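You operate a simulated robot arm through the tools that you are given. There is no shell and no other tool. Be economical: measure what you need, move in short steps, check, and stop when the job is done.

You run a simulated robot arm. Do the job below in one go: nothing can be reset, and whatever is moved stays where it is left.

Task
Take the beacon on the top of the front table and put it away on the middle board of the back shelves. Take the yellow cap on the lower board of the side shelves and put it away in the inside of the blue tray. Stack the coupling that says "C4" from the lower board of the side shelves on top of the coupling marked "C2". Take the strap roll from the left end of the back table and leave it on the top of the low shelf under the back table. Put the yellow rag from the left end of the back table on top of the black tape. Any order will do.

The check looks at the end state, three seconds after you hand in, the way a careful person would. Anything else that was tipped, shoved, dropped, spilled or broken makes it a failure. Lids that push on must go on centred and level and be pressed home; caps that screw on are set level and turned clockwise until they are tight.

Robot
A 6-joint arm with a fingered hand on a trunk, on a base that drives. Base frame: it is fixed to the floor where the robot stands at the start and does not move with it; the origin is under the middle of the robot, x ahead of it, y to its left, z up; the surface under the hand at the start is at about z = 0.88. Readings come in m, degrees, newtons and seconds.
With the tool pointing down near the work surface it reaches from about 0.36 to 0.8 m from the robot's upright axis, wherever it stands. Its first joint turns from -115.0 to 115.0 degrees. Places, roughly: beacon (6x6x14 cm) [0.6, 0, 1]; black tape [-8.5, -4.5, 1]; coupling [-8.75, 2, 0.75]; inside of the blue tray (14x14 cm) [-0.5, 2.92, 0.88]; middle board of the back shelves [-9.9, 0.5, 1.2]; rag [-8.5, -4.75, 1]; strap roll [-8.75, -4.5, 1]; top of the low shelf under the back table [-8.6, -4.1, 0.3]; yellow cap [-8.25, 2, 0.75]. Payload 4 kg.
The tool frame sits at the grasp point between the pads (the TCP): z along the fingers, y along the line on which they close. The tips reach 0.026 m beyond it. Largest opening 0.164 m; the body of the gripper starts 0.073 m behind the TCP. The gripper is a hand of 5 fingers: y runs from the thumb to the fingers, the wrist lies at [0, 0, -0.239] in the tool frame, and closing takes about 1.5 s.
Orientation is that of the tool frame in the base frame, as [roll, pitch, yaw] about the fixed x, y, z axes, in that order (R = Rz(yaw) Ry(pitch) Rx(roll)). With the fingers straight down and closing along the base's y, the tool's x points along the base's -x, its y along +y and its z along -z.

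Tools
- The arm moves only by the tool play_rows. Its argument "plan" is a list of rows, each an object of numbers (a shift or turn left out is 0, a gripper value left out holds the last): "dx", "dy", "dz": the shift along the tool's x, y, z in m; "ax", "ay", "az": the turn, a rotation vector about the tool's x, y, z in degrees. In form: [{"dx": .., "dy": .., "dz": .., "ax": .., "ay": .., "az": ..}, ...]. A call has 1 to 8 rows; each row shifts and turns the commanded pose from where the row before left it, along the tool's axes as they then stand. "grip" is the opening, from 0 (shut) to 1 (fully open), set as the call begins (left out, the last holds). Rows are played at 5 a second. More than 0.05 m and 8.6 degrees between two rows, or a gripper value outside its range, and nothing of the call is played. Where a pose cannot be reached the arm comes as near as it can. A force on the tool above 40 N (or 10 N above the force at the start of the call, whichever is more), or a blocked arm, ends the call early, and 0.2 s more pass. The fingers move at their own pace (about 0.045 m/s each) and stop on an object; they squeeze with about 22 N. The grip force told is the motor's: it shows also when the fingers shut on nothing. Time passes only in rows, and 0.2 s behind the last, so rows that do not move let the fingers close. It gives the time, the measured TCP pose, the force on the tool (base axes), the opening and the grip force at its end, in the units of the frame above (readings bear some noise), with the torque about the TCP (base axes, N m) and any sound that the robot's microphone picked up.
- Cameras (640 x 400 px; columns grow to the right, rows downward): "scene" is now at [0.0176, 0.1703, 1.7251]; the picture's right is [-0.18, -0.98, 0.00], its down [-0.74, 0.14, -0.66] and it looks along [0.65, -0.12, -0.75] (base axes); focal length 292 px, centre (320, 200). "wrist" rides on the gripper at [0.05, -0.07, -0.093] in the tool frame; the picture's right is [0.81, 0.59, 0.00], its down [-0.43, 0.60, -0.68] and it looks along [-0.40, 0.55, 0.74] (tool axes); focal length 270 px, centre (320, 200). There is no depth. A picture from a camera that has moved, and an enlarged one, comes with that camera's place and axes in the base frame and with its lens.
- capture(camera): a new picture of that camera. It takes no simulated time.
- slide_trunk(by): slides the trunk up (or, below 0, down) by that many m; the arm and the scene camera ride with it, the base frame stays. It gives what a move gives, with no picture.
- drive_base(legs): drives the robot by 1 to 6 legs, each [ahead, left, turn to the left] in m, m and degrees, along the robot's own axes; the way and the turn of a leg run together, so that a leg with both is an arc; at most 1.5 m and 180 degrees a leg. The arm and the cameras ride along, it lands a little off, and it stops where it bumps. It gives what a move gives.
- curl_fingers(finger1, finger2, finger3, finger4, thumb_bend): sets how far each is bent, from 0 (flat) to 1 (curled in); at 0.3 the hand is open as for a grip, at 0.7 the pads meet at the TCP. One left out holds its place. A second passes; each finger stops where it meets its share of the squeeze, and holds until it gets a number again. A gripper value or a shape takes the hand back. It gives what a move gives, with no picture; readings hold the bend of each and the force on the fingers (four entries, about 0 where the hand has none), thumb and palm.
- preshape(shape): the hand has 5 fingers and takes this shape, open, in about a second: jaw (thumb against the fingers, like two jaws); tri (thumb and two fingers); tip (a fingertip pinch); poke (one finger out to press); point (the index stretched); flat (the hand flat); cup (the hand cupped); fist (a fist). The gripper value then closes the fingers along that shape, each until it touches; the sizes above hold for jaw. It gives what a move gives, with no picture.
- head_to(pan, tilt): turns the head with the scene camera to pan (to the left, within 155 degrees either way) and tilt (down, from -29 to 69), counted from straight ahead of the robot. It gives what a move gives.
- enlarge(camera, box): a new picture of the part [left, top, right, bottom] of that camera's present view, enlarged. It takes no simulated time.
- sign_off(): hands the job in; it is judged then, once.

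Work in short steps. Places have to be worked out from the pictures, the camera data and where the tool is seen: move nearer, look again, correct. Check each grasp and each placing, and mend what went wrong. You have 165 turns and 108 pictures in all, those below and enlarged ones among them. Open the gripper and draw the arm clear of the work before you hand the job in, unless the task says otherwise.

The tools are called after ">>>" by a JSON object that holds its "method" and its "body". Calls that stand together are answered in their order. play_rows: Moves the arm, as the interface text tells. Its arguments: {"type":"object","properties":{"plan":{"type":"array","items":{"type":"object","properties":{"dx":{"type":"number"},"dy":{"type":"number"},"dz":{"type":"number"},"ax":{"type":"number"},"ay":{"type":"number"},"az":{"type":"number"}}}},"grip":{"type":"number"}},"required":["plan"]} The other tools are called the same way: slide_trunk (by) slides the trunk up or down; preshape (shape) gives the hand a shape; curl_fingers (finger1, finger2, finger3, finger4, thumb_bend) moves the fingers one by one; drive_base (legs) drives the base; head_to (pan, tilt) turns the head that bears the scene camera; capture (camera) takes a picture; enlarge (camera, box) takes an enlarged picture of a part of a camera's view; sign_off () hands the job in.

At the start:

```text
t: 0.0
tool_pos: [0.5982, 0.0261, 1.1263]
tcp_rot: [180.0, 0.0, 179.9]
ft_force: [0.7, -1.2, 0.2]
ft_torque: [-0.02, 0.02, -0.01]
grip_width: 0.1639
grip_force: 0.1
shape: jaw
bend: [0.3, 0.3, 0.3, 0.3, 0.3]
finger forces: [0.0, 0.0, 0.1, 0.0, 0.1, 0.0]
trunk travel left (down, up): [-0.775, 0.215]
robot x, y, heading: [-0.0011, 0.0001, 0.0]
head pan, tilt: [-10.6, 48.4]
```

scene: 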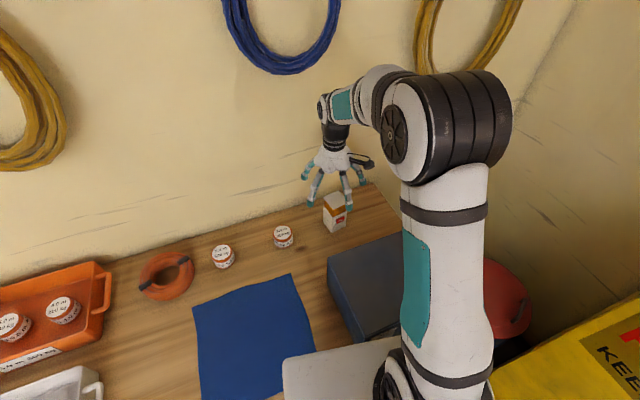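
wrist: 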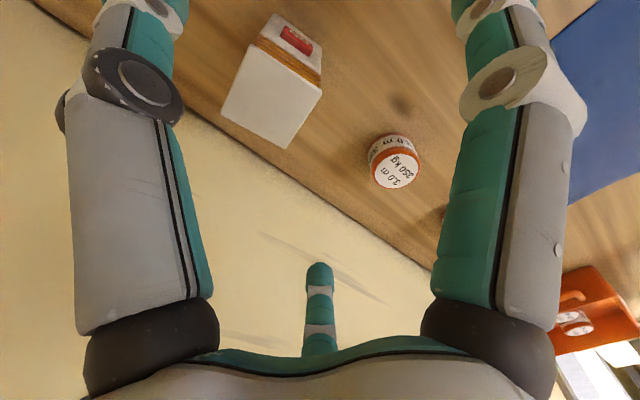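

The white box with the orange band sits near (0.62, 0), which matches the beacon's place. I'll look closer at it before grasping.

>>> {"method": "enlarge", "body": {"camera": "scene", "box": [200, 140, 420, 277]}}

>>> {"method": "head_to", "body": {"pan": 90, "tilt": 25}}

>>> {"method": "capture", "body": {"camera": "scene"}}

```text
2.91 times, centred on (310, 208) of scene
camera zoom: at [0.0176, 0.1703, 1.7251], right [-0.18, -0.98, 0.0], down [-0.74, 0.14, -0.66], along [0.65, -0.12, -0.75], focal length 850 px, centre (349, 175)
```

zoom: 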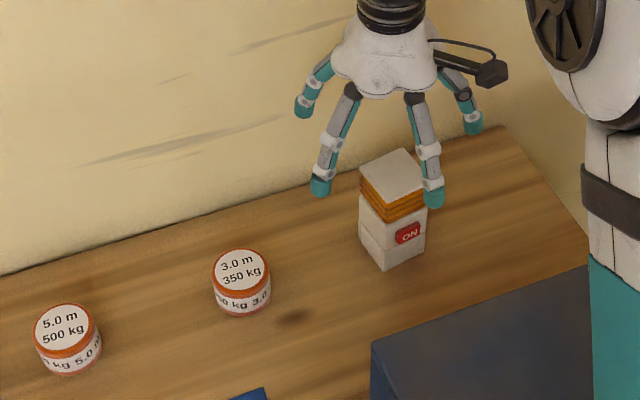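

```text
t: 1.8
tool_pos: [0.5975, 0.0255, 1.126]
tcp_rot: [180.0, 0.0, -180.0]
ft_force: [0.8, 0.0, 0.6]
ft_torque: [-0.03, 0.02, 0.03]
grip_width: 0.164
grip_force: 0.1
shape: jaw
bend: [0.3, 0.3, 0.3, 0.3, 0.3]
finger forces: [0.0, 0.0, 0.0, 0.0, 0.0, 0.0]
trunk travel left (down, up): [-0.775, 0.215]
robot x, y, heading: [0.0013, 0.0001, 0.0]
head pan, tilt: [90.0, 25.0]
```

```text
104 pictures are left
camera scene: at [-0.0595, 0.2768, 1.7605], right [1.0, 0.0, 0.0], down [0.0, -0.42, -0.91], along [0.0, 0.91, -0.42], focal length 292 px, centre (320, 200)
```

scene: 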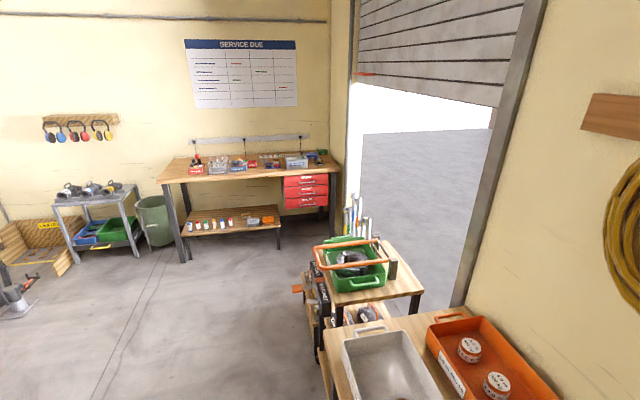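

The beacon centre is about (0.627, 0.004), yawed about 20° left. How I grip it depends on the clearance in the back shelves, so I look back at them first.

>>> {"method": "head_to", "body": {"pan": 155, "tilt": 10}}

>>> {"method": "capture", "body": {"camera": "scene"}}

>>> {"method": "head_to", "body": {"pan": -155, "tilt": 10}}

>>> {"method": "capture", "body": {"camera": "scene"}}

```text
t: 3.1
tool_pos: [0.5965, 0.025, 1.1248]
tcp_rot: [180.0, 0.0, 179.9]
ft_force: [0.1, 1.0, 0.4]
ft_torque: [0.02, 0.01, 0.05]
grip_width: 0.164
grip_force: 0.1
shape: jaw
bend: [0.3, 0.3, 0.3, 0.3, 0.3]
finger forces: [0.0, 0.0, 0.0, 0.0, 0.0, 0.0]
trunk travel left (down, up): [-0.775, 0.215]
robot x, y, heading: [-0.0015, -0.0001, -0.2]
head pan, tilt: [154.7, 10.0]
```

```text
103 pictures are left
camera scene: at [-0.1436, 0.2245, 1.7848], right [0.43, 0.9, 0.0], down [0.16, -0.07, -0.98], along [-0.89, 0.42, -0.17], focal length 292 px, centre (320, 200)
```

scene: 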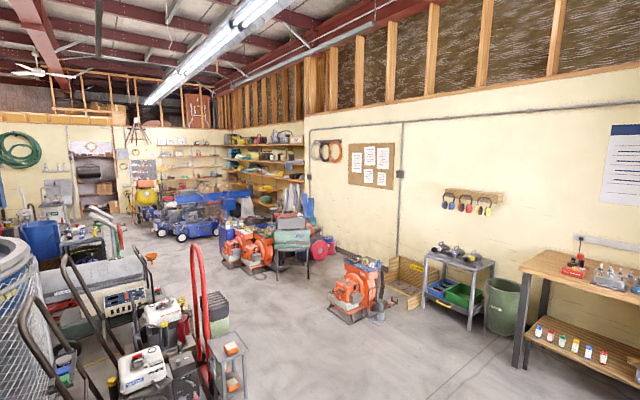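

```text
t: 7.3
tool_pos: [0.5972, 0.0256, 1.1259]
tcp_rot: [179.9, -0.1, 180.0]
ft_force: [-0.6, -0.3, 0.7]
ft_torque: [0.02, 0.0, 0.0]
grip_width: 0.164
grip_force: 0.1
shape: jaw
bend: [0.3, 0.3, 0.3, 0.3, 0.3]
finger forces: [0.0, 0.1, 0.1, 0.1, 0.0, 0.1]
trunk travel left (down, up): [-0.775, 0.215]
robot x, y, heading: [0.0021, 0.0021, -0.2]
head pan, tilt: [-154.7, 10.0]
```

```text
102 pictures are left
camera scene: at [-0.1436, 0.1449, 1.7849], right [-0.43, 0.9, 0.0], down [0.16, 0.07, -0.98], along [-0.89, -0.42, -0.17], focal length 292 px, centre (320, 200)
```

scene: 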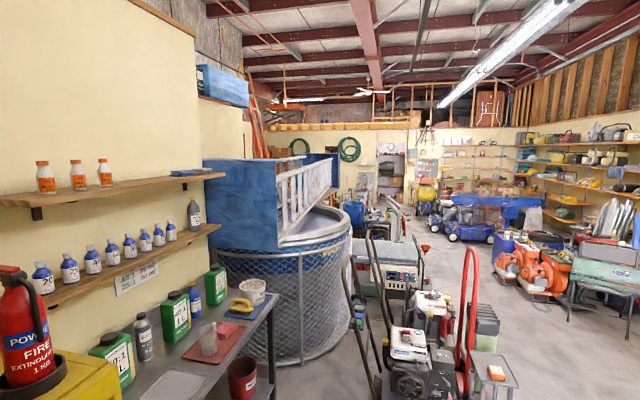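

Far back shelves appear near pixel (470,168); I enlarge that area to judge the board spacing and the path.

>>> {"method": "enlarge", "body": {"camera": "scene", "box": [370, 120, 530, 220]}}

>>> {"method": "enlarge", "body": {"camera": "scene", "box": [340, 180, 640, 400]}}

```text
4.00 times, centred on (450, 170) of scene
camera zoom: at [-0.1436, 0.1449, 1.7849], right [-0.43, 0.9, 0.0], down [0.16, 0.07, -0.98], along [-0.89, -0.42, -0.17], focal length 1168 px, centre (-200, 320)
```

zoom: 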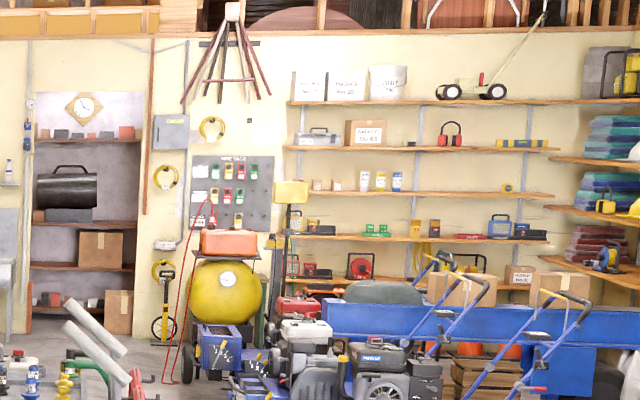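

```text
1.82 times, centred on (490, 290) of scene
camera zoom: at [-0.1436, 0.1449, 1.7849], right [-0.43, 0.9, 0.0], down [0.16, 0.07, -0.98], along [-0.89, -0.42, -0.17], focal length 531 px, centre (11, 36)
```

zoom: 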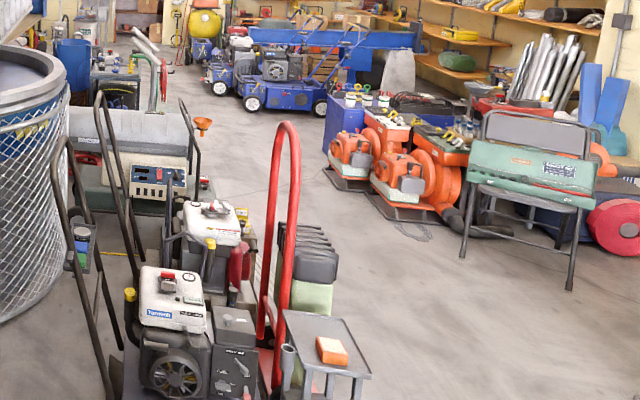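

The middle board is about 0.30 m clear, so I need a tilted grip, not a straight-down one. I look at the beacon area again to check the grey box in front of it.

>>> {"method": "head_to", "body": {"pan": -5, "tilt": 60}}

>>> {"method": "capture", "body": {"camera": "scene"}}

```text
t: 9.7
tool_pos: [0.5982, 0.0254, 1.1247]
tcp_rot: [180.0, 0.1, -180.0]
ft_force: [-0.6, -0.3, -0.3]
ft_torque: [-0.02, -0.02, -0.03]
grip_width: 0.1641
grip_force: 0.0
shape: jaw
bend: [0.3, 0.3, 0.3, 0.3, 0.3]
finger forces: [0.0, 0.1, 0.0, 0.0, 0.0, 0.0]
trunk travel left (down, up): [-0.775, 0.215]
robot x, y, heading: [-0.0024, -0.0013, -0.1]
head pan, tilt: [-5.0, 60.0]
```

```text
99 pictures are left
camera scene: at [0.0069, 0.1788, 1.7104], right [-0.09, -1.0, 0.0], down [-0.86, 0.08, -0.5], along [0.5, -0.04, -0.87], focal length 292 px, centre (320, 200)
```

scene: 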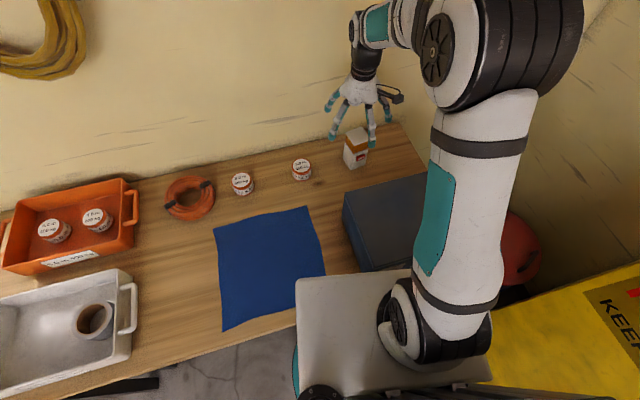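

The grey box lies close in front of the beacon, so I'll come in tilted over it with the wrist camera on top. First I spin the hand by -160° about the vertical, well above everything.

>>> {"method": "play_rows", "body": {"plan": [{"az": 8}, {"az": 8}, {"az": 8}, {"az": 8}, {"az": 8}, {"az": 8}, {"az": 8}, {"az": 8}], "grip": 1}}

>>> {"method": "play_rows", "body": {"plan": [{"az": 8}, {"az": 8}, {"az": 8}, {"az": 8}, {"az": 8}, {"az": 8}, {"az": 8}, {"az": 8}]}}

>>> {"method": "play_rows", "body": {"plan": [{"az": 8}, {"az": 8}, {"az": 8}, {"az": 8}, {"ay": 8}, {"ay": 8}, {"ay": 8}, {"ay": 8}]}}

>>> {"method": "play_rows", "body": {"plan": [{"ay": 8}, {"ay": 8}, {"ay": 2}, {}]}}

>>> {"method": "capture", "body": {"camera": "wrist"}}

```text
t: 11.5
tool_pos: [0.5985, 0.026, 1.1255]
tcp_rot: [-179.9, 0.1, 115.8]
ft_force: [0.2, 0.2, 0.1]
ft_torque: [0.02, 0.0, 0.0]
grip_width: 0.1638
grip_force: 0.1
shape: jaw
bend: [0.3, 0.3, 0.3, 0.3, 0.3]
finger forces: [0.0, 0.1, 0.0, 0.1, 0.1, 0.1]
trunk travel left (down, up): [-0.775, 0.215]
robot x, y, heading: [-0.0033, -0.0047, -0.1]
head pan, tilt: [-5.0, 60.0]
```

```text
t: 13.3
tool_pos: [0.5961, 0.0263, 1.1266]
tcp_rot: [-180.0, 0.0, 51.8]
ft_force: [-0.2, -0.1, 0.5]
ft_torque: [-0.01, 0.0, -0.01]
grip_width: 0.1639
grip_force: 0.1
shape: jaw
bend: [0.3, 0.3, 0.3, 0.3, 0.3]
finger forces: [0.1, 0.0, 0.0, 0.0, 0.1, 0.0]
trunk travel left (down, up): [-0.775, 0.215]
robot x, y, heading: [0.0024, -0.0023, -0.1]
head pan, tilt: [-5.0, 60.0]
```

```text
t: 15.1
tool_pos: [0.5973, 0.024, 1.1254]
tcp_rot: [179.9, -32.0, 20.1]
ft_force: [-0.3, 0.3, -0.8]
ft_torque: [-0.01, 0.02, -0.01]
grip_width: 0.1637
grip_force: 0.1
shape: jaw
bend: [0.3, 0.3, 0.3, 0.3, 0.3]
finger forces: [0.0, 0.0, 0.0, 0.0, 0.0, 0.0]
trunk travel left (down, up): [-0.775, 0.215]
robot x, y, heading: [-0.0016, 0.0011, 0.2]
head pan, tilt: [-5.0, 60.0]
```

```text
t: 16.1
tool_pos: [0.5975, 0.0257, 1.1264]
tcp_rot: [180.0, -50.0, 20.0]
ft_force: [0.9, 0.9, 0.0]
ft_torque: [0.0, 0.02, 0.0]
grip_width: 0.1642
grip_force: 0.0
shape: jaw
bend: [0.3, 0.3, 0.3, 0.3, 0.3]
finger forces: [0.1, 0.1, 0.0, 0.1, 0.0, 0.1]
trunk travel left (down, up): [-0.775, 0.215]
robot x, y, heading: [-0.0014, -0.0008, 0.0]
head pan, tilt: [-5.0, 60.0]
```

```text
98 pictures are left
camera wrist: at [0.5393, 0.0775, 1.2258], right [0.69, -0.37, 0.62], down [-0.55, -0.83, 0.1], along [0.48, -0.41, -0.78], focal length 270 px, centre (320, 200)
```

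wrist: 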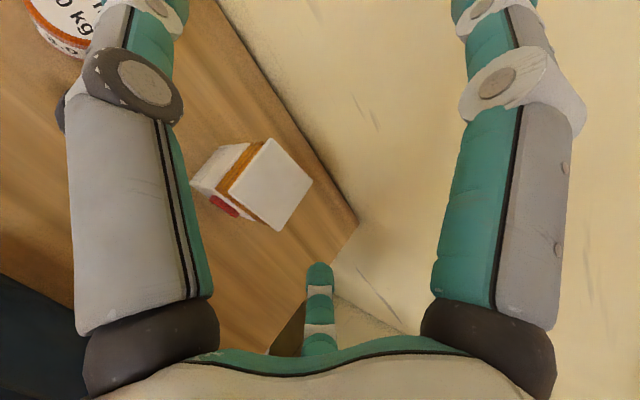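

The wrist view confirms the beacon at about (0.627, 0.008). I shift to a pre-grasp 13 cm back along the approach line, then look.

>>> {"method": "play_rows", "body": {"plan": [{"dx": -0.0375, "dy": 0.009, "dz": -0.003}, {"dx": -0.0375, "dy": 0.009, "dz": -0.003}, {"dx": -0.0375, "dy": 0.01, "dz": -0.002}, {}]}}

>>> {"method": "capture", "body": {"camera": "wrist"}}

>>> {"method": "capture", "body": {"camera": "scene"}}

```text
t: 17.1
tool_pos: [0.5335, -0.0267, 1.0427]
tcp_rot: [179.9, -50.0, 19.9]
ft_force: [-0.2, 0.3, 0.1]
ft_torque: [0.0, 0.02, -0.03]
grip_width: 0.1639
grip_force: 0.0
shape: jaw
bend: [0.3, 0.3, 0.3, 0.3, 0.3]
finger forces: [0.1, 0.0, 0.1, 0.0, 0.0, 0.0]
trunk travel left (down, up): [-0.775, 0.215]
robot x, y, heading: [-0.0006, 0.004, -0.0]
head pan, tilt: [-5.0, 60.0]
```

```text
97 pictures are left
camera wrist: at [0.4758, 0.0261, 1.1436], right [0.69, -0.37, 0.62], down [-0.55, -0.83, 0.1], along [0.48, -0.41, -0.78], focal length 270 px, centre (320, 200)
```

wrist: 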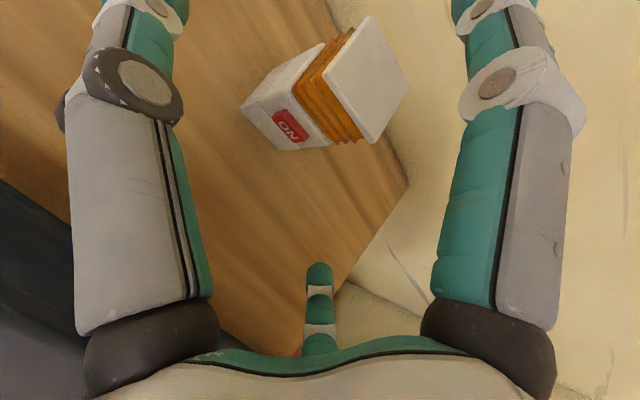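

```text
96 pictures are left
camera scene: at [0.0066, 0.1793, 1.7104], right [-0.09, -1.0, 0.0], down [-0.86, 0.08, -0.5], along [0.5, -0.04, -0.87], focal length 292 px, centre (320, 200)
```

scene: 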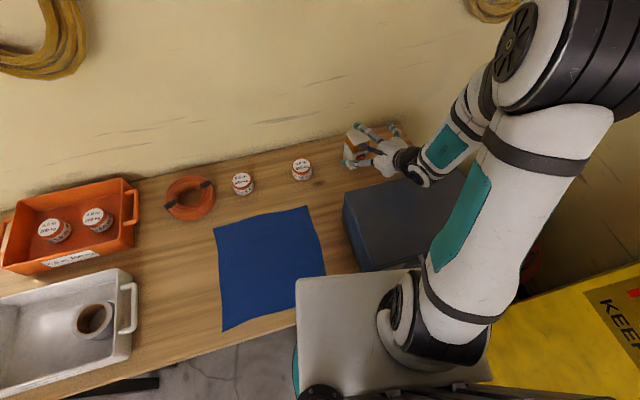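

The beacon's body is on the approach line (expected pixel ~(320,93), seen ~(325,90)). I advance 13 cm along the tool axis.

>>> {"method": "play_rows", "body": {"plan": [{"dz": 0.03}, {"dz": 0.03}, {"dz": 0.03}, {"dz": 0.025}, {"dz": 0.012}, {}]}}

>>> {"method": "capture", "body": {"camera": "wrist"}}

```text
t: 18.5
tool_pos: [0.6238, 0.0055, 0.9646]
tcp_rot: [180.0, -50.0, 20.1]
ft_force: [-1.5, -0.3, 8.5]
ft_torque: [0.02, 0.45, 0.06]
grip_width: 0.1637
grip_force: 0.0
shape: jaw
bend: [0.3, 0.3, 0.3, 0.31, 0.3]
finger forces: [0.0, 0.0, 0.1, 7.1, 0.0, 0.0]
trunk travel left (down, up): [-0.775, 0.215]
robot x, y, heading: [0.001, -0.0015, -0.2]
head pan, tilt: [-5.0, 60.0]
```

```text
95 pictures are left
camera wrist: at [0.566, 0.0572, 1.0647], right [0.69, -0.37, 0.62], down [-0.55, -0.83, 0.1], along [0.48, -0.41, -0.78], focal length 270 px, centre (320, 200)
```

wrist: 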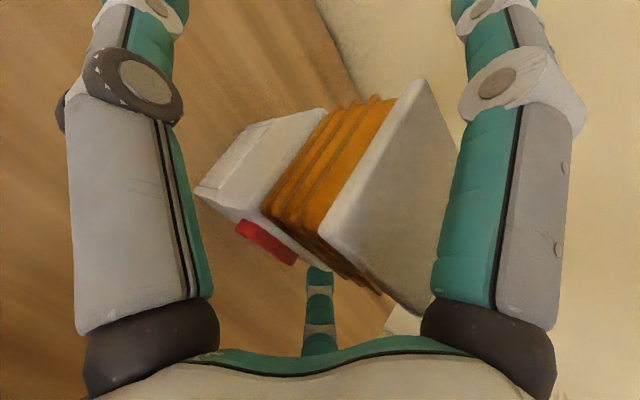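

The lowest finger (finger 4) touches the table with 7 N. I lift 1.5 cm straight up and then close.

>>> {"method": "play_rows", "body": {"plan": [{"dx": 0.0115, "dz": -0.0096}, {}]}}

>>> {"method": "play_rows", "body": {"plan": [{}, {}, {}, {}, {}, {}, {}, {}], "grip": 0.2}}

>>> {"method": "capture", "body": {"camera": "wrist"}}

```text
t: 19.1
tool_pos: [0.6243, 0.0061, 0.9793]
tcp_rot: [180.0, -49.8, 20.1]
ft_force: [0.0, -0.1, -0.9]
ft_torque: [0.01, -0.02, 0.01]
grip_width: 0.1642
grip_force: 0.2
shape: jaw
bend: [0.3, 0.3, 0.3, 0.3, 0.3]
finger forces: [0.0, 0.1, 0.0, 0.0, 0.0, 0.0]
trunk travel left (down, up): [-0.775, 0.215]
robot x, y, heading: [-0.0003, 0.0011, -0.0]
head pan, tilt: [-5.0, 60.0]
```

```text
t: 20.9
tool_pos: [0.6236, 0.0055, 0.981]
tcp_rot: [180.0, -49.9, 20.0]
ft_force: [-2.8, -3.1, 7.5]
ft_torque: [-0.16, 0.66, 0.14]
grip_width: 0.0668
grip_force: 22.1
shape: jaw
bend: [0.33, 0.39, 0.41, 0.32, 0.7]
finger forces: [16.6, 18.1, 18.3, 19.0, 24.0, 0.0]
trunk travel left (down, up): [-0.775, 0.215]
robot x, y, heading: [0.0013, -0.0004, 0.1]
head pan, tilt: [-5.0, 60.0]
```

```text
94 pictures are left
camera wrist: at [0.5657, 0.0575, 1.0802], right [0.69, -0.37, 0.62], down [-0.55, -0.83, 0.1], along [0.48, -0.41, -0.78], focal length 270 px, centre (320, 200)
```

wrist: 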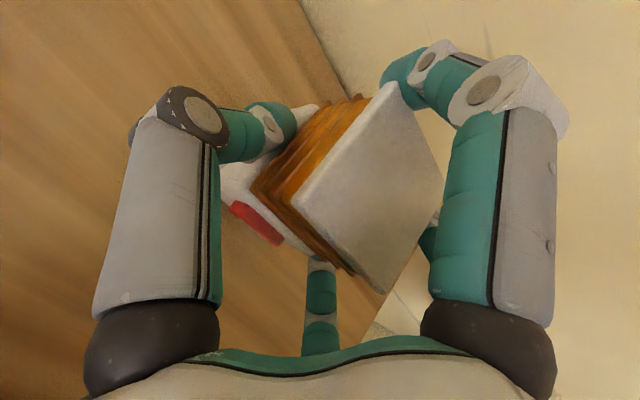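

All fingers grip the beacon at 0.067 m width. I lift straight up 15 cm and check.

>>> {"method": "play_rows", "body": {"plan": [{"dx": 0.0153, "dz": -0.0129}, {"dx": 0.023, "dz": -0.0193}, {"dx": 0.0383, "dz": -0.0321}, {"dx": 0.0383, "dz": -0.0321}, {}]}}

>>> {"method": "capture", "body": {"camera": "wrist"}}

>>> {"method": "capture", "body": {"camera": "scene"}}

```text
t: 22.1
tool_pos: [0.6284, 0.0051, 1.1284]
tcp_rot: [-180.0, -49.8, 20.0]
ft_force: [-0.5, 0.5, -4.7]
ft_torque: [0.0, 0.05, 0.0]
grip_width: 0.0656
grip_force: 21.9
shape: jaw
bend: [0.35, 0.39, 0.41, 0.32, 0.7]
finger forces: [15.7, 18.0, 17.9, 21.3, 25.5, 0.0]
trunk travel left (down, up): [-0.775, 0.215]
robot x, y, heading: [0.0022, 0.0012, 0.0]
head pan, tilt: [-5.0, 60.0]
```

```text
93 pictures are left
camera wrist: at [0.5711, 0.0573, 1.228], right [0.69, -0.37, 0.62], down [-0.55, -0.83, 0.11], along [0.48, -0.41, -0.78], focal length 270 px, centre (320, 200)
```

wrist: 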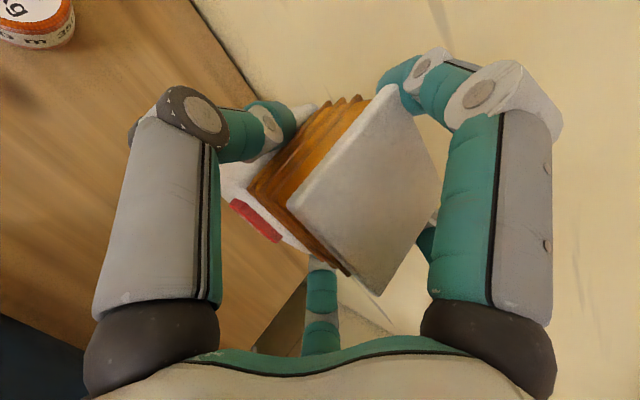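

```text
92 pictures are left
camera scene: at [0.008, 0.1788, 1.7104], right [-0.09, -1.0, 0.0], down [-0.86, 0.08, -0.5], along [0.5, -0.04, -0.87], focal length 292 px, centre (320, 200)
```

scene: 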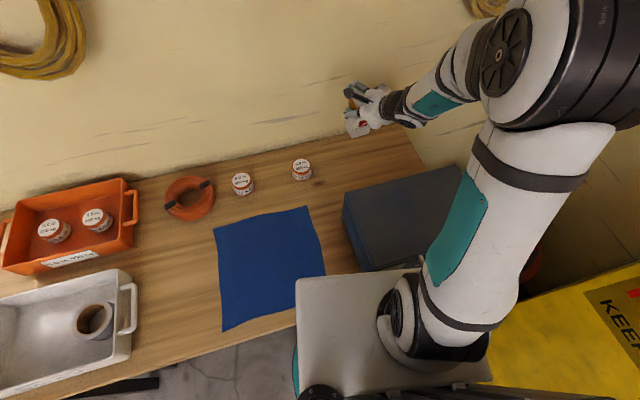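

The beacon is held firmly and upright. I draw the arm in and up for travel.

>>> {"method": "play_rows", "body": {"plan": [{"dx": 0.008, "dy": -0.0082, "dz": -0.038}, {"dx": 0.008, "dy": -0.0082, "dz": -0.038}, {"dx": 0.008, "dy": -0.0082, "dz": -0.038}, {"dx": 0.008, "dy": -0.0082, "dz": -0.038}, {"dx": 0.008, "dy": -0.0082, "dz": -0.038}, {}]}}

>>> {"method": "drive_base", "body": {"legs": [[-0.5, 0, 0]]}}

>>> {"method": "head_to", "body": {"pan": 0, "tilt": 55}}

>>> {"method": "capture", "body": {"camera": "scene"}}

```text
t: 23.5
tool_pos: [0.5236, 0.001, 1.2723]
tcp_rot: [-179.8, -50.0, 20.0]
ft_force: [-0.3, 0.1, -5.3]
ft_torque: [0.0, 0.03, -0.02]
grip_width: 0.0654
grip_force: 22.0
shape: jaw
bend: [0.35, 0.39, 0.41, 0.32, 0.7]
finger forces: [15.5, 18.1, 18.0, 21.3, 25.8, 0.0]
out of reach, approached as far as the arm can: row 5
trunk travel left (down, up): [-0.775, 0.215]
robot x, y, heading: [-0.0013, 0.0019, -0.1]
head pan, tilt: [-5.0, 60.0]
heard: click
```

```text
t: 26.4
tool_pos: [0.0342, 0.0019, 1.2725]
tcp_rot: [-180.0, -50.0, 20.2]
ft_force: [-0.4, -1.3, -4.7]
ft_torque: [-0.01, 0.05, 0.01]
grip_width: 0.0654
grip_force: 22.1
shape: jaw
bend: [0.35, 0.39, 0.41, 0.32, 0.7]
finger forces: [15.4, 18.1, 18.0, 21.2, 25.7, 0.1]
trunk travel left (down, up): [-0.775, 0.215]
robot x, y, heading: [-0.4887, -0.0006, 0.2]
head pan, tilt: [-5.0, 60.0]
```

```text
t: 27.0
tool_pos: [0.0358, -0.0, 1.2719]
tcp_rot: [-180.0, -49.9, 20.1]
ft_force: [0.2, -0.5, -5.3]
ft_torque: [0.01, 0.06, -0.01]
grip_width: 0.0658
grip_force: 22.5
shape: jaw
bend: [0.35, 0.39, 0.41, 0.32, 0.7]
finger forces: [15.5, 18.1, 18.0, 21.4, 25.7, 0.0]
trunk travel left (down, up): [-0.775, 0.215]
robot x, y, heading: [-0.4895, 0.0008, -0.1]
head pan, tilt: [0.0, 55.0]
```

```text
91 pictures are left
camera scene: at [-0.4761, 0.1843, 1.7164], right [0.0, -1.0, 0.0], down [-0.82, 0.0, -0.57], along [0.57, 0.0, -0.82], focal length 292 px, centre (320, 200)
```

scene: 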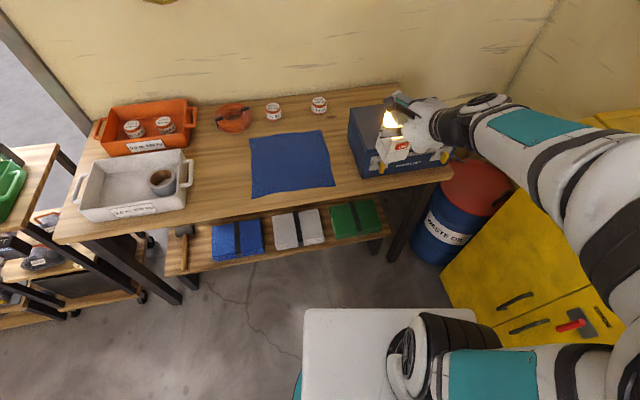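

A click was heard and the beacon now glows, so I look closely at what happened.

>>> {"method": "enlarge", "body": {"camera": "scene", "box": [360, 80, 460, 180]}}

>>> {"method": "capture", "body": {"camera": "wrist"}}

```text
4.00 times, centred on (410, 130) of scene
camera zoom: at [-0.4761, 0.1843, 1.7164], right [0.0, -1.0, 0.0], down [-0.82, 0.0, -0.57], along [0.57, 0.0, -0.82], focal length 1168 px, centre (-40, 480)
```

zoom: 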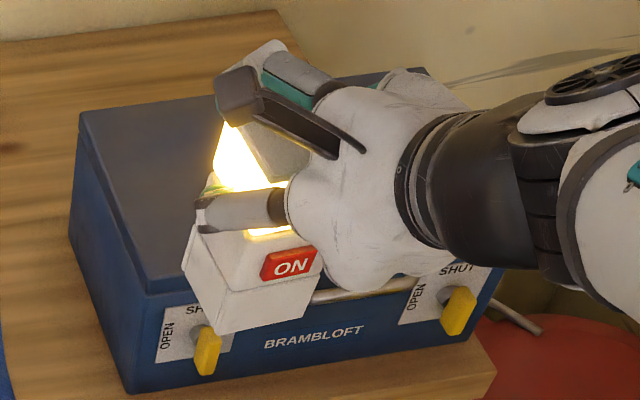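

```text
89 pictures are left
camera wrist: at [-0.0224, 0.0532, 1.3715], right [0.69, -0.37, 0.62], down [-0.54, -0.83, 0.1], along [0.48, -0.41, -0.78], focal length 270 px, centre (320, 200)
```

wrist: 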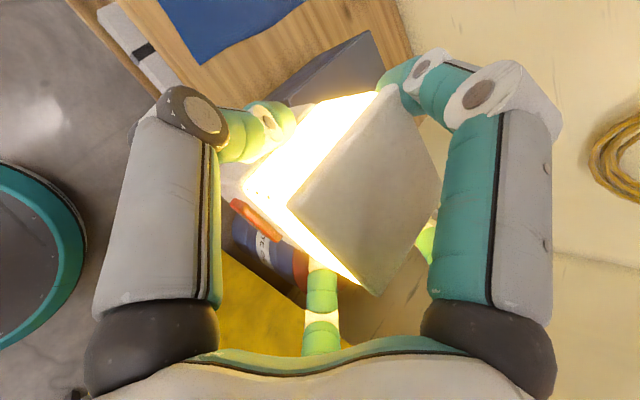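

The beacon switched itself on while being carried; I'll keep its ON face toward me and switch it off once shelved. Now I turn round to face the back and look at the aisle.

>>> {"method": "drive_base", "body": {"legs": [[0, 0, 90], [0, 0, 85]]}}

>>> {"method": "head_to", "body": {"pan": 0, "tilt": 28}}

>>> {"method": "capture", "body": {"camera": "scene"}}

```text
t: 34.8
tool_pos: [-1.0099, 0.0683, 1.272]
tcp_rot: [-179.9, -50.1, -167.4]
ft_force: [0.2, -0.6, -5.0]
ft_torque: [-0.03, -0.07, -0.03]
grip_width: 0.0648
grip_force: 22.3
shape: jaw
bend: [0.35, 0.4, 0.42, 0.33, 0.7]
finger forces: [14.4, 18.3, 18.0, 17.4, 25.7, 0.0]
trunk travel left (down, up): [-0.775, 0.215]
robot x, y, heading: [-0.4874, 0.0001, 172.5]
head pan, tilt: [0.0, 55.0]
```

```text
t: 35.7
tool_pos: [-1.0087, 0.0675, 1.2715]
tcp_rot: [-179.9, -49.9, -167.7]
ft_force: [0.1, -0.7, -5.5]
ft_torque: [0.03, -0.07, 0.01]
grip_width: 0.0649
grip_force: 22.1
shape: jaw
bend: [0.35, 0.4, 0.42, 0.33, 0.7]
finger forces: [14.4, 18.3, 18.0, 17.4, 25.7, 0.0]
trunk travel left (down, up): [-0.775, 0.215]
robot x, y, heading: [-0.4902, 0.0012, 172.6]
head pan, tilt: [0.0, 28.0]
```

```text
88 pictures are left
camera scene: at [-0.5443, -0.181, 1.7556], right [0.13, 0.99, 0.0], down [0.47, -0.06, -0.88], along [-0.87, 0.12, -0.47], focal length 292 px, centre (320, 200)
```

scene: 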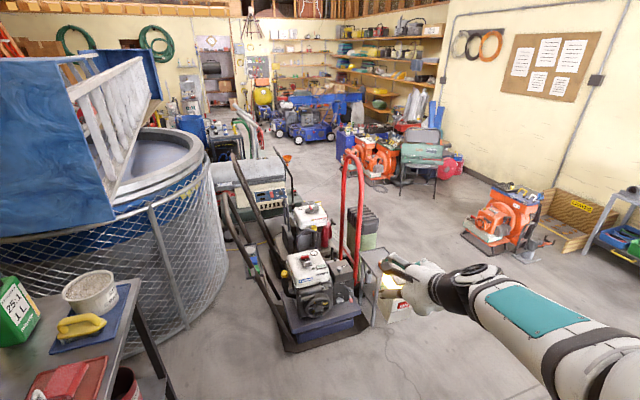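

The passage between the bin/hand truck and the orange blower looks narrow; I enlarge to measure it.

>>> {"method": "enlarge", "body": {"camera": "scene", "box": [300, 130, 540, 280]}}

```text
2.67 times, centred on (420, 205) of scene
camera zoom: at [-0.5443, -0.181, 1.7556], right [0.13, 0.99, 0.0], down [0.47, -0.06, -0.88], along [-0.87, 0.12, -0.47], focal length 779 px, centre (53, 187)
```

zoom: 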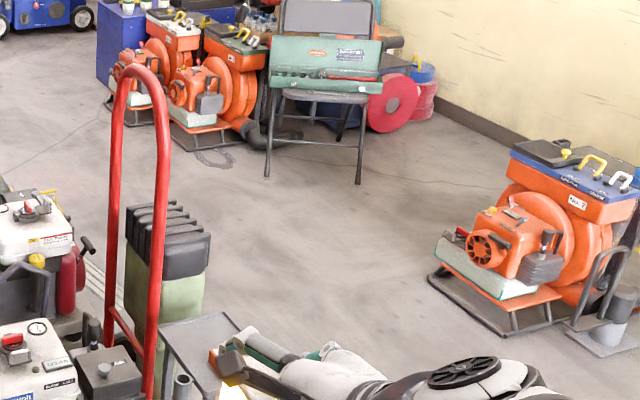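

The gap spans about y 0.68 to 1.62 at x≈-2.75, enough for the 0.32 m-radius base. I drive diagonally to (-1.6, 1.1), then straight to about (-2.9, 1.08).

>>> {"method": "drive_base", "body": {"legs": [[0, 0, 7.5], [0.56, -0.56, 0], [0.55, -0.55, 0], [0.6, 0, 0]]}}

>>> {"method": "capture", "body": {"camera": "scene"}}

```text
t: 47.2
tool_pos: [-2.7124, 1.1003, 1.2716]
tcp_rot: [-179.9, -50.0, -160.4]
ft_force: [-0.2, -0.1, -4.8]
ft_torque: [0.0, -0.07, -0.03]
grip_width: 0.0609
grip_force: 22.1
shape: jaw
bend: [0.38, 0.4, 0.43, 0.36, 0.7]
finger forces: [12.0, 18.2, 17.0, 13.7, 24.3, 0.0]
trunk travel left (down, up): [-0.775, 0.215]
robot x, y, heading: [-2.1865, 1.0993, 179.8]
head pan, tilt: [0.0, 28.0]
```

```text
86 pictures are left
camera scene: at [-2.22, 0.9118, 1.7556], right [0.01, 1.0, 0.0], down [0.47, 0.0, -0.88], along [-0.88, 0.01, -0.47], focal length 292 px, centre (320, 200)
```

scene: 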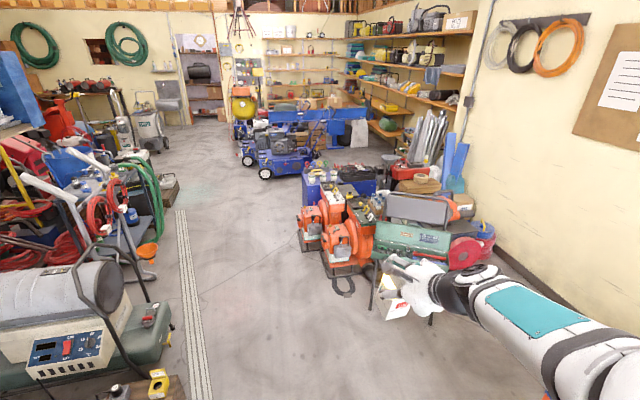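

The grip width has crept down to 0.061; I check the beacon in the hand before going on.

>>> {"method": "capture", "body": {"camera": "wrist"}}

>>> {"method": "enlarge", "body": {"camera": "scene", "box": [340, 230, 460, 350]}}

```text
85 pictures are left
camera wrist: at [-2.6486, 1.0483, 1.3714], right [-0.69, 0.38, 0.62], down [0.55, 0.83, 0.1], along [-0.47, 0.41, -0.78], focal length 270 px, centre (320, 200)
```

wrist: 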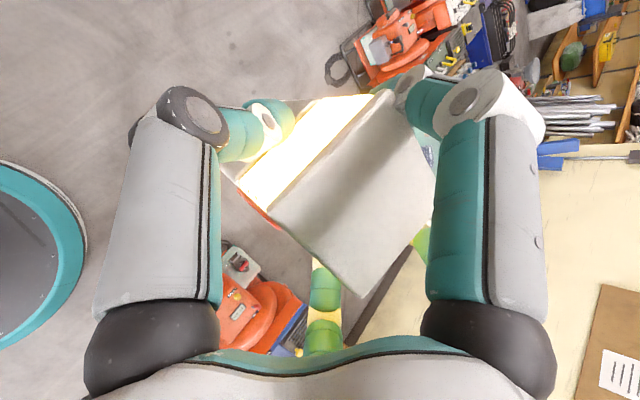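

```text
3.33 times, centred on (400, 290) of scene
camera zoom: at [-2.22, 0.9118, 1.7556], right [0.01, 1.0, 0.0], down [0.47, 0.0, -0.88], along [-0.88, 0.01, -0.47], focal length 974 px, centre (53, -100)
```

zoom: 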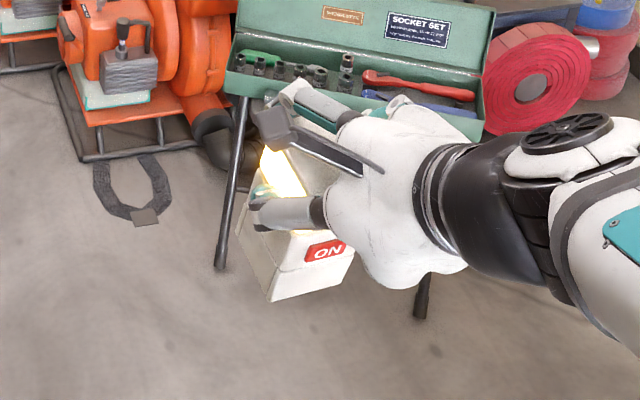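

The beacon has crept a little but is still well held. I command full squeeze and continue through to about (-4.2, 0.25), then (-5.4, -0.1).

>>> {"method": "play_rows", "body": {"plan": [{}], "grip": 0}}

>>> {"method": "drive_base", "body": {"legs": [[0.71, 0.02, 0], [1.3, 0.73, 0], [1.2, 0.45, 0]]}}

>>> {"method": "capture", "body": {"camera": "scene"}}

>>> {"method": "enlarge", "body": {"camera": "scene", "box": [340, 230, 460, 350]}}

```text
t: 47.6
tool_pos: [-2.7106, 1.0996, 1.2717]
tcp_rot: [-179.9, -49.9, -160.4]
ft_force: [0.6, -0.4, -6.0]
ft_torque: [0.0, -0.07, -0.05]
grip_width: 0.0604
grip_force: 22.4
shape: jaw
bend: [0.38, 0.4, 0.43, 0.36, 0.7]
finger forces: [12.0, 18.2, 17.0, 13.7, 24.4, 0.0]
trunk travel left (down, up): [-0.775, 0.215]
robot x, y, heading: [-2.1894, 1.0983, 180.1]
head pan, tilt: [0.0, 28.0]
```

```text
t: 64.3
tool_pos: [-5.8364, -0.1888, 1.2711]
tcp_rot: [-179.9, -49.8, -157.6]
ft_force: [-0.4, -0.4, -5.1]
ft_torque: [0.04, -0.03, 0.01]
grip_width: 0.0611
grip_force: 21.8
shape: jaw
bend: [0.38, 0.4, 0.43, 0.36, 0.7]
finger forces: [11.7, 18.2, 17.1, 13.6, 24.5, 0.0]
trunk travel left (down, up): [-0.775, 0.215]
robot x, y, heading: [-5.3123, -0.1652, -177.5]
head pan, tilt: [0.0, 28.0]
```

```text
83 pictures are left
camera scene: at [-5.3362, -0.3535, 1.7556], right [-0.04, 1.0, 0.0], down [0.47, 0.02, -0.88], along [-0.88, -0.04, -0.47], focal length 292 px, centre (320, 200)
```

scene: 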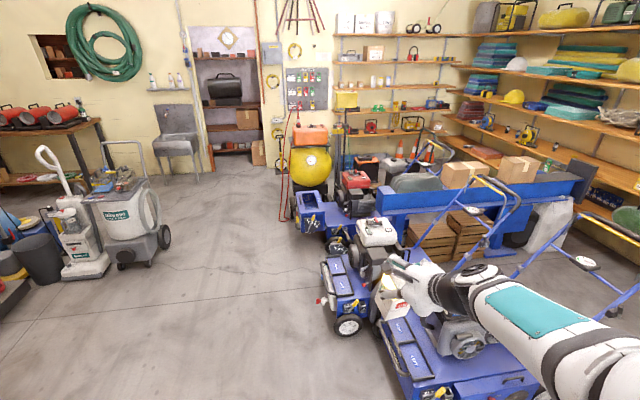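

```text
3.33 times, centred on (400, 290) of scene
camera zoom: at [-5.3362, -0.3535, 1.7556], right [-0.04, 1.0, 0.0], down [0.47, 0.02, -0.88], along [-0.88, -0.04, -0.47], focal length 974 px, centre (53, -100)
```

zoom: 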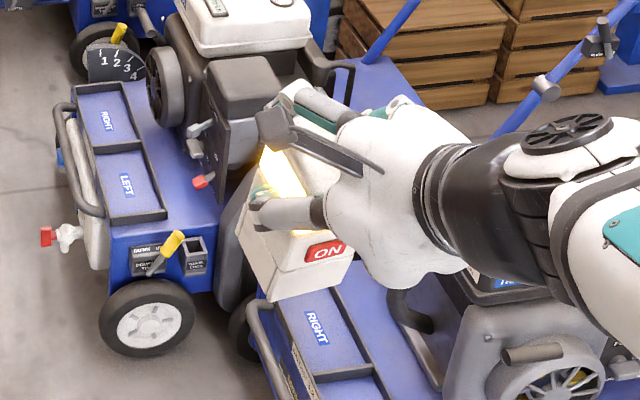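

The beacon hold is stable. Mowers block the direct way, so I go round them on the left to about (-7.1, -1.35) and look toward the shelves.

>>> {"method": "drive_base", "body": {"legs": [[0.67, 0.54, 0], [0.67, 0.53, 0], [0.5, 0.02, -25]]}}

>>> {"method": "head_to", "body": {"pan": -10, "tilt": 25}}

>>> {"method": "capture", "body": {"camera": "scene"}}

```text
t: 68.3
tool_pos: [-6.4222, -0.7128, 1.27]
tcp_rot: [-179.6, -49.7, -157.0]
ft_force: [-1.8, -0.8, -5.3]
ft_torque: [0.04, -0.05, -0.02]
grip_width: 0.0604
grip_force: 22.2
shape: jaw
bend: [0.38, 0.4, 0.43, 0.36, 0.7]
finger forces: [11.8, 18.2, 17.2, 13.4, 24.7, 0.0]
trunk travel left (down, up): [-0.775, 0.215]
robot x, y, heading: [-5.8962, -0.6806, -177.1]
head pan, tilt: [0.0, 28.0]
stopped in leg 1: the robot was blocked; the commanded pose is now the measured one
```

```text
t: 69.0
tool_pos: [-6.4193, -0.7131, 1.2719]
tcp_rot: [-179.8, -50.0, -157.0]
ft_force: [0.1, 0.3, -5.1]
ft_torque: [0.03, -0.04, 0.03]
grip_width: 0.0604
grip_force: 21.2
shape: jaw
bend: [0.38, 0.4, 0.43, 0.36, 0.7]
finger forces: [11.8, 18.1, 17.3, 13.4, 24.7, 0.1]
trunk travel left (down, up): [-0.775, 0.215]
robot x, y, heading: [-5.8938, -0.6844, -176.7]
head pan, tilt: [-10.0, 25.0]
```

```text
81 pictures are left
camera scene: at [-5.9191, -0.8547, 1.7604], right [0.12, 0.99, 0.0], down [0.42, -0.05, -0.91], along [-0.9, 0.11, -0.42], focal length 292 px, centre (320, 200)
```

scene: 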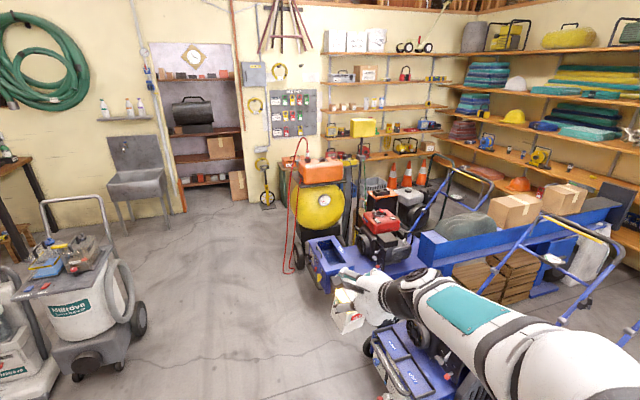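

The base was blocked near (-5.9, -0.68). I look down to either side to find what it touched.

>>> {"method": "head_to", "body": {"pan": -35, "tilt": 60}}

>>> {"method": "capture", "body": {"camera": "scene"}}

>>> {"method": "head_to", "body": {"pan": 50, "tilt": 55}}

>>> {"method": "capture", "body": {"camera": "scene"}}

```text
t: 70.0
tool_pos: [-6.4207, -0.7128, 1.2714]
tcp_rot: [-179.8, -49.9, -156.8]
ft_force: [-0.2, 0.2, -6.2]
ft_torque: [0.07, -0.08, 0.01]
grip_width: 0.0602
grip_force: 22.1
shape: jaw
bend: [0.38, 0.4, 0.43, 0.36, 0.7]
finger forces: [11.8, 18.3, 17.3, 13.4, 24.7, 0.0]
trunk travel left (down, up): [-0.775, 0.215]
robot x, y, heading: [-5.8979, -0.682, -176.7]
head pan, tilt: [-35.0, 60.0]
```

```text
80 pictures are left
camera scene: at [-5.8844, -0.8303, 1.7105], right [0.53, 0.85, 0.0], down [0.74, -0.46, -0.5], along [-0.43, 0.26, -0.87], focal length 292 px, centre (320, 200)
```

scene: 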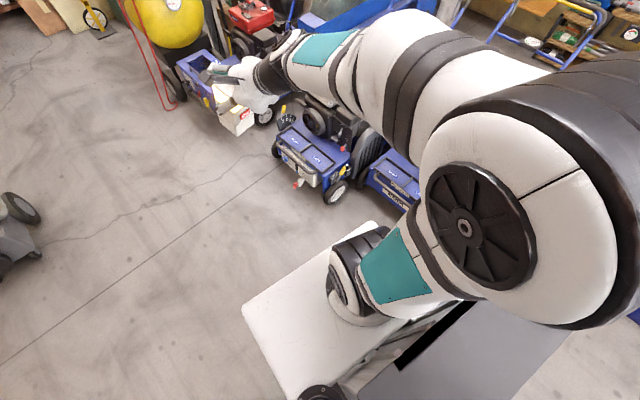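

```text
t: 71.6
tool_pos: [-6.4189, -0.7124, 1.2706]
tcp_rot: [-179.8, -49.9, -157.0]
ft_force: [-0.1, 0.1, -5.4]
ft_torque: [0.05, -0.05, 0.01]
grip_width: 0.0606
grip_force: 21.9
shape: jaw
bend: [0.38, 0.4, 0.43, 0.36, 0.7]
finger forces: [11.8, 17.9, 17.3, 13.3, 24.6, 0.0]
trunk travel left (down, up): [-0.775, 0.215]
robot x, y, heading: [-5.8994, -0.6838, -176.9]
head pan, tilt: [50.0, 55.0]
```

```text
79 pictures are left
camera scene: at [-5.871, -0.9231, 1.7165], right [-0.8, 0.6, 0.0], down [0.49, 0.66, -0.57], along [-0.34, -0.46, -0.82], focal length 292 px, centre (320, 200)
```

scene: 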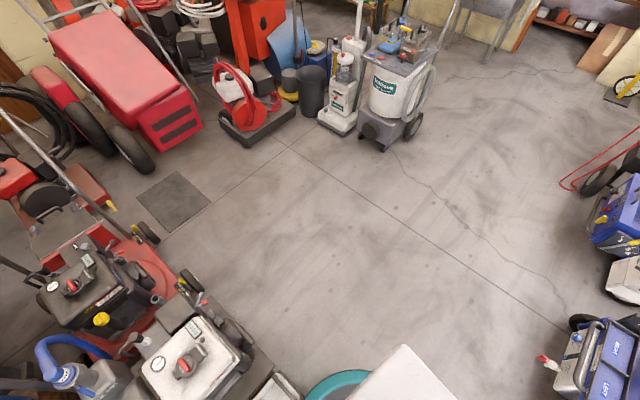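

A white-engined mower on the left touched the base ring. I ease off to the right/ahead, and then swing left into the open floor.

>>> {"method": "drive_base", "body": {"legs": [[0.1, -0.07, 0], [0.45, 0.05, 0], [0.5, 0.5, 0]]}}

>>> {"method": "capture", "body": {"camera": "scene"}}

>>> {"method": "head_to", "body": {"pan": -30, "tilt": 28}}

>>> {"method": "capture", "body": {"camera": "scene"}}

```text
t: 78.7
tool_pos: [-7.4482, -1.2585, 1.2702]
tcp_rot: [-179.8, -49.8, -156.7]
ft_force: [-0.1, 1.2, -5.5]
ft_torque: [0.0, -0.06, 0.0]
grip_width: 0.0604
grip_force: 22.0
shape: jaw
bend: [0.38, 0.4, 0.43, 0.36, 0.7]
finger forces: [11.8, 18.2, 17.2, 13.2, 24.7, 0.1]
trunk travel left (down, up): [-0.775, 0.215]
robot x, y, heading: [-6.9255, -1.2264, -176.5]
head pan, tilt: [50.0, 55.0]
```

```text
78 pictures are left
camera scene: at [-6.8984, -1.4667, 1.7164], right [-0.8, 0.6, 0.0], down [0.49, 0.66, -0.57], along [-0.34, -0.46, -0.82], focal length 292 px, centre (320, 200)
```

scene: 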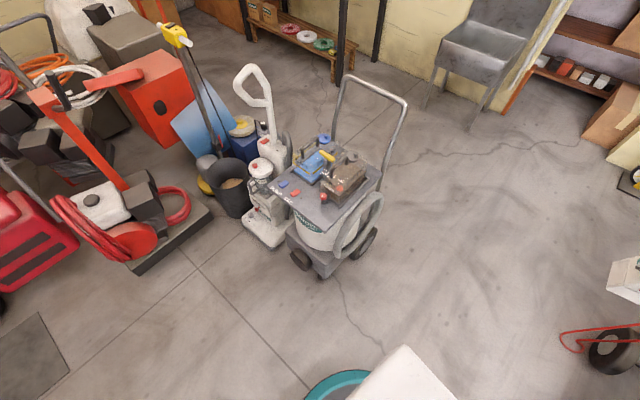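

```text
t: 80.2
tool_pos: [-7.4479, -1.2576, 1.2712]
tcp_rot: [-179.8, -49.9, -156.7]
ft_force: [-0.1, 0.1, -4.8]
ft_torque: [0.06, -0.07, 0.0]
grip_width: 0.0605
grip_force: 22.2
shape: jaw
bend: [0.38, 0.4, 0.43, 0.36, 0.7]
finger forces: [11.6, 18.1, 17.3, 13.2, 24.7, 0.1]
trunk travel left (down, up): [-0.775, 0.215]
robot x, y, heading: [-6.9247, -1.2232, -176.9]
head pan, tilt: [-30.0, 28.0]
```

```text
77 pictures are left
camera scene: at [-6.9364, -1.3674, 1.7556], right [0.45, 0.89, 0.0], down [0.42, -0.21, -0.88], along [-0.79, 0.4, -0.47], focal length 292 px, centre (320, 200)
```

scene: 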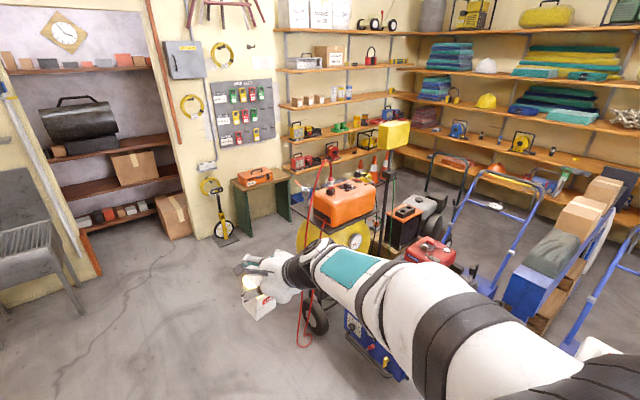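

There is open floor left of the compressor. I drive to about (-8.75, -1.4) and turn right to view the space before the back shelves.

>>> {"method": "drive_base", "body": {"legs": [[0.92, 0.08, 0], [0.9, 0.07, 0], [0, 0, -50]]}}

>>> {"method": "head_to", "body": {"pan": -10, "tilt": 32}}

>>> {"method": "capture", "body": {"camera": "scene"}}

```text
t: 91.8
tool_pos: [-9.0997, -1.0669, 1.2719]
tcp_rot: [-179.7, -49.9, 151.5]
ft_force: [-0.3, 0.2, -5.2]
ft_torque: [-0.02, -0.07, 0.01]
grip_width: 0.0603
grip_force: 21.8
shape: jaw
bend: [0.38, 0.41, 0.43, 0.36, 0.7]
finger forces: [11.1, 18.0, 17.1, 12.2, 24.6, 0.0]
trunk travel left (down, up): [-0.775, 0.215]
robot x, y, heading: [-8.7498, -1.4552, 131.6]
head pan, tilt: [-30.0, 28.0]
```

```text
t: 92.6
tool_pos: [-9.0993, -1.0669, 1.2709]
tcp_rot: [-179.7, -49.8, 151.5]
ft_force: [-0.2, 0.5, -5.3]
ft_torque: [-0.07, -0.06, 0.04]
grip_width: 0.0605
grip_force: 21.8
shape: jaw
bend: [0.38, 0.41, 0.43, 0.36, 0.7]
finger forces: [11.1, 18.1, 17.1, 12.3, 24.5, 0.0]
trunk travel left (down, up): [-0.775, 0.215]
robot x, y, heading: [-8.7548, -1.4566, 131.7]
head pan, tilt: [-10.0, 32.0]
```

```text
76 pictures are left
camera scene: at [-8.8978, -1.5495, 1.7494], right [0.85, 0.52, 0.0], down [0.28, -0.45, -0.85], along [-0.44, 0.72, -0.53], focal length 292 px, centre (320, 200)
```

scene: 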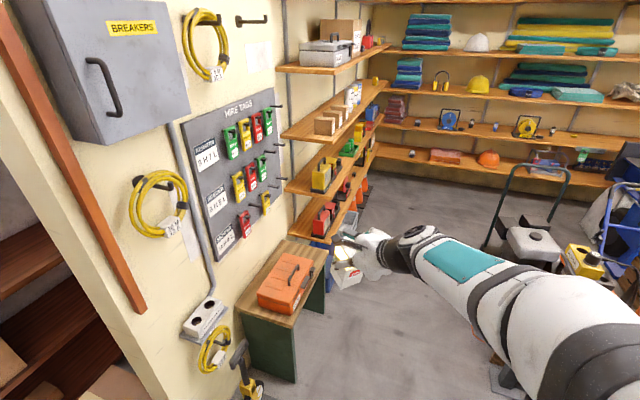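

The aisle between the shelves and the machines is open. Before driving in I check its right side (compressor, lamp stand) for the elbow's clearance.

>>> {"method": "head_to", "body": {"pan": -75, "tilt": 30}}

>>> {"method": "capture", "body": {"camera": "scene"}}

```text
t: 94.0
tool_pos: [-9.1005, -1.0664, 1.2713]
tcp_rot: [-179.7, -49.8, 151.5]
ft_force: [0.3, 0.0, -4.9]
ft_torque: [-0.01, -0.05, -0.02]
grip_width: 0.0606
grip_force: 22.1
shape: jaw
bend: [0.39, 0.41, 0.43, 0.36, 0.7]
finger forces: [10.8, 18.0, 17.2, 12.5, 24.4, 0.1]
trunk travel left (down, up): [-0.775, 0.215]
robot x, y, heading: [-8.7526, -1.4585, 131.5]
head pan, tilt: [-75.0, 30.0]
```

```text
75 pictures are left
camera scene: at [-8.8013, -1.5504, 1.7525], right [0.83, -0.55, 0.0], down [-0.28, -0.42, -0.87], along [0.48, 0.72, -0.5], focal length 292 px, centre (320, 200)
```

scene: 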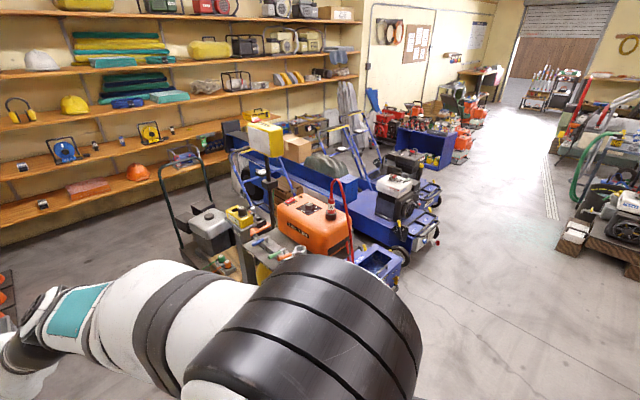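

The lamp stand is at (-8.24, -0.22), clear of the elbow. I slide into the aisle to about (-9.05, 0.1), keeping this heading.

>>> {"method": "drive_base", "body": {"legs": [[0.611, -0.14, 0], [0.75, -0.66, 0]]}}

>>> {"method": "head_to", "body": {"pan": 10, "tilt": 25}}

>>> {"method": "capture", "body": {"camera": "scene"}}

```text
t: 102.3
tool_pos: [-9.4113, 0.4874, 1.2702]
tcp_rot: [-179.8, -49.7, 152.5]
ft_force: [0.1, 0.2, -5.9]
ft_torque: [-0.05, -0.07, 0.02]
grip_width: 0.0602
grip_force: 22.4
shape: jaw
bend: [0.39, 0.41, 0.43, 0.36, 0.7]
finger forces: [10.6, 18.1, 17.2, 13.0, 24.2, 0.1]
trunk travel left (down, up): [-0.775, 0.215]
robot x, y, heading: [-9.0591, 0.1018, 132.6]
head pan, tilt: [-75.0, 30.0]
```

```text
t: 103.9
tool_pos: [-9.4125, 0.4872, 1.2707]
tcp_rot: [-179.7, -49.8, 152.6]
ft_force: [0.1, 0.6, -5.1]
ft_torque: [0.0, -0.05, -0.01]
grip_width: 0.0603
grip_force: 22.2
shape: jaw
bend: [0.39, 0.41, 0.43, 0.36, 0.7]
finger forces: [10.6, 18.1, 17.1, 13.0, 24.2, 0.0]
trunk travel left (down, up): [-0.775, 0.215]
robot x, y, heading: [-9.0598, 0.1008, 132.6]
head pan, tilt: [10.0, 25.0]
```

```text
74 pictures are left
camera scene: at [-9.226, -0.011, 1.7605], right [0.61, 0.79, 0.0], down [0.34, -0.26, -0.91], along [-0.72, 0.55, -0.42], focal length 292 px, centre (320, 200)
```

scene: 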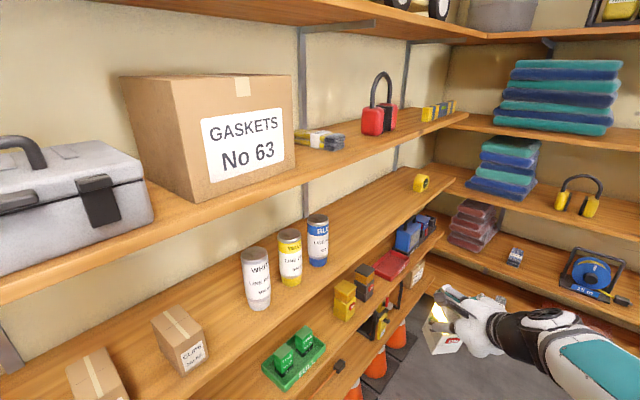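

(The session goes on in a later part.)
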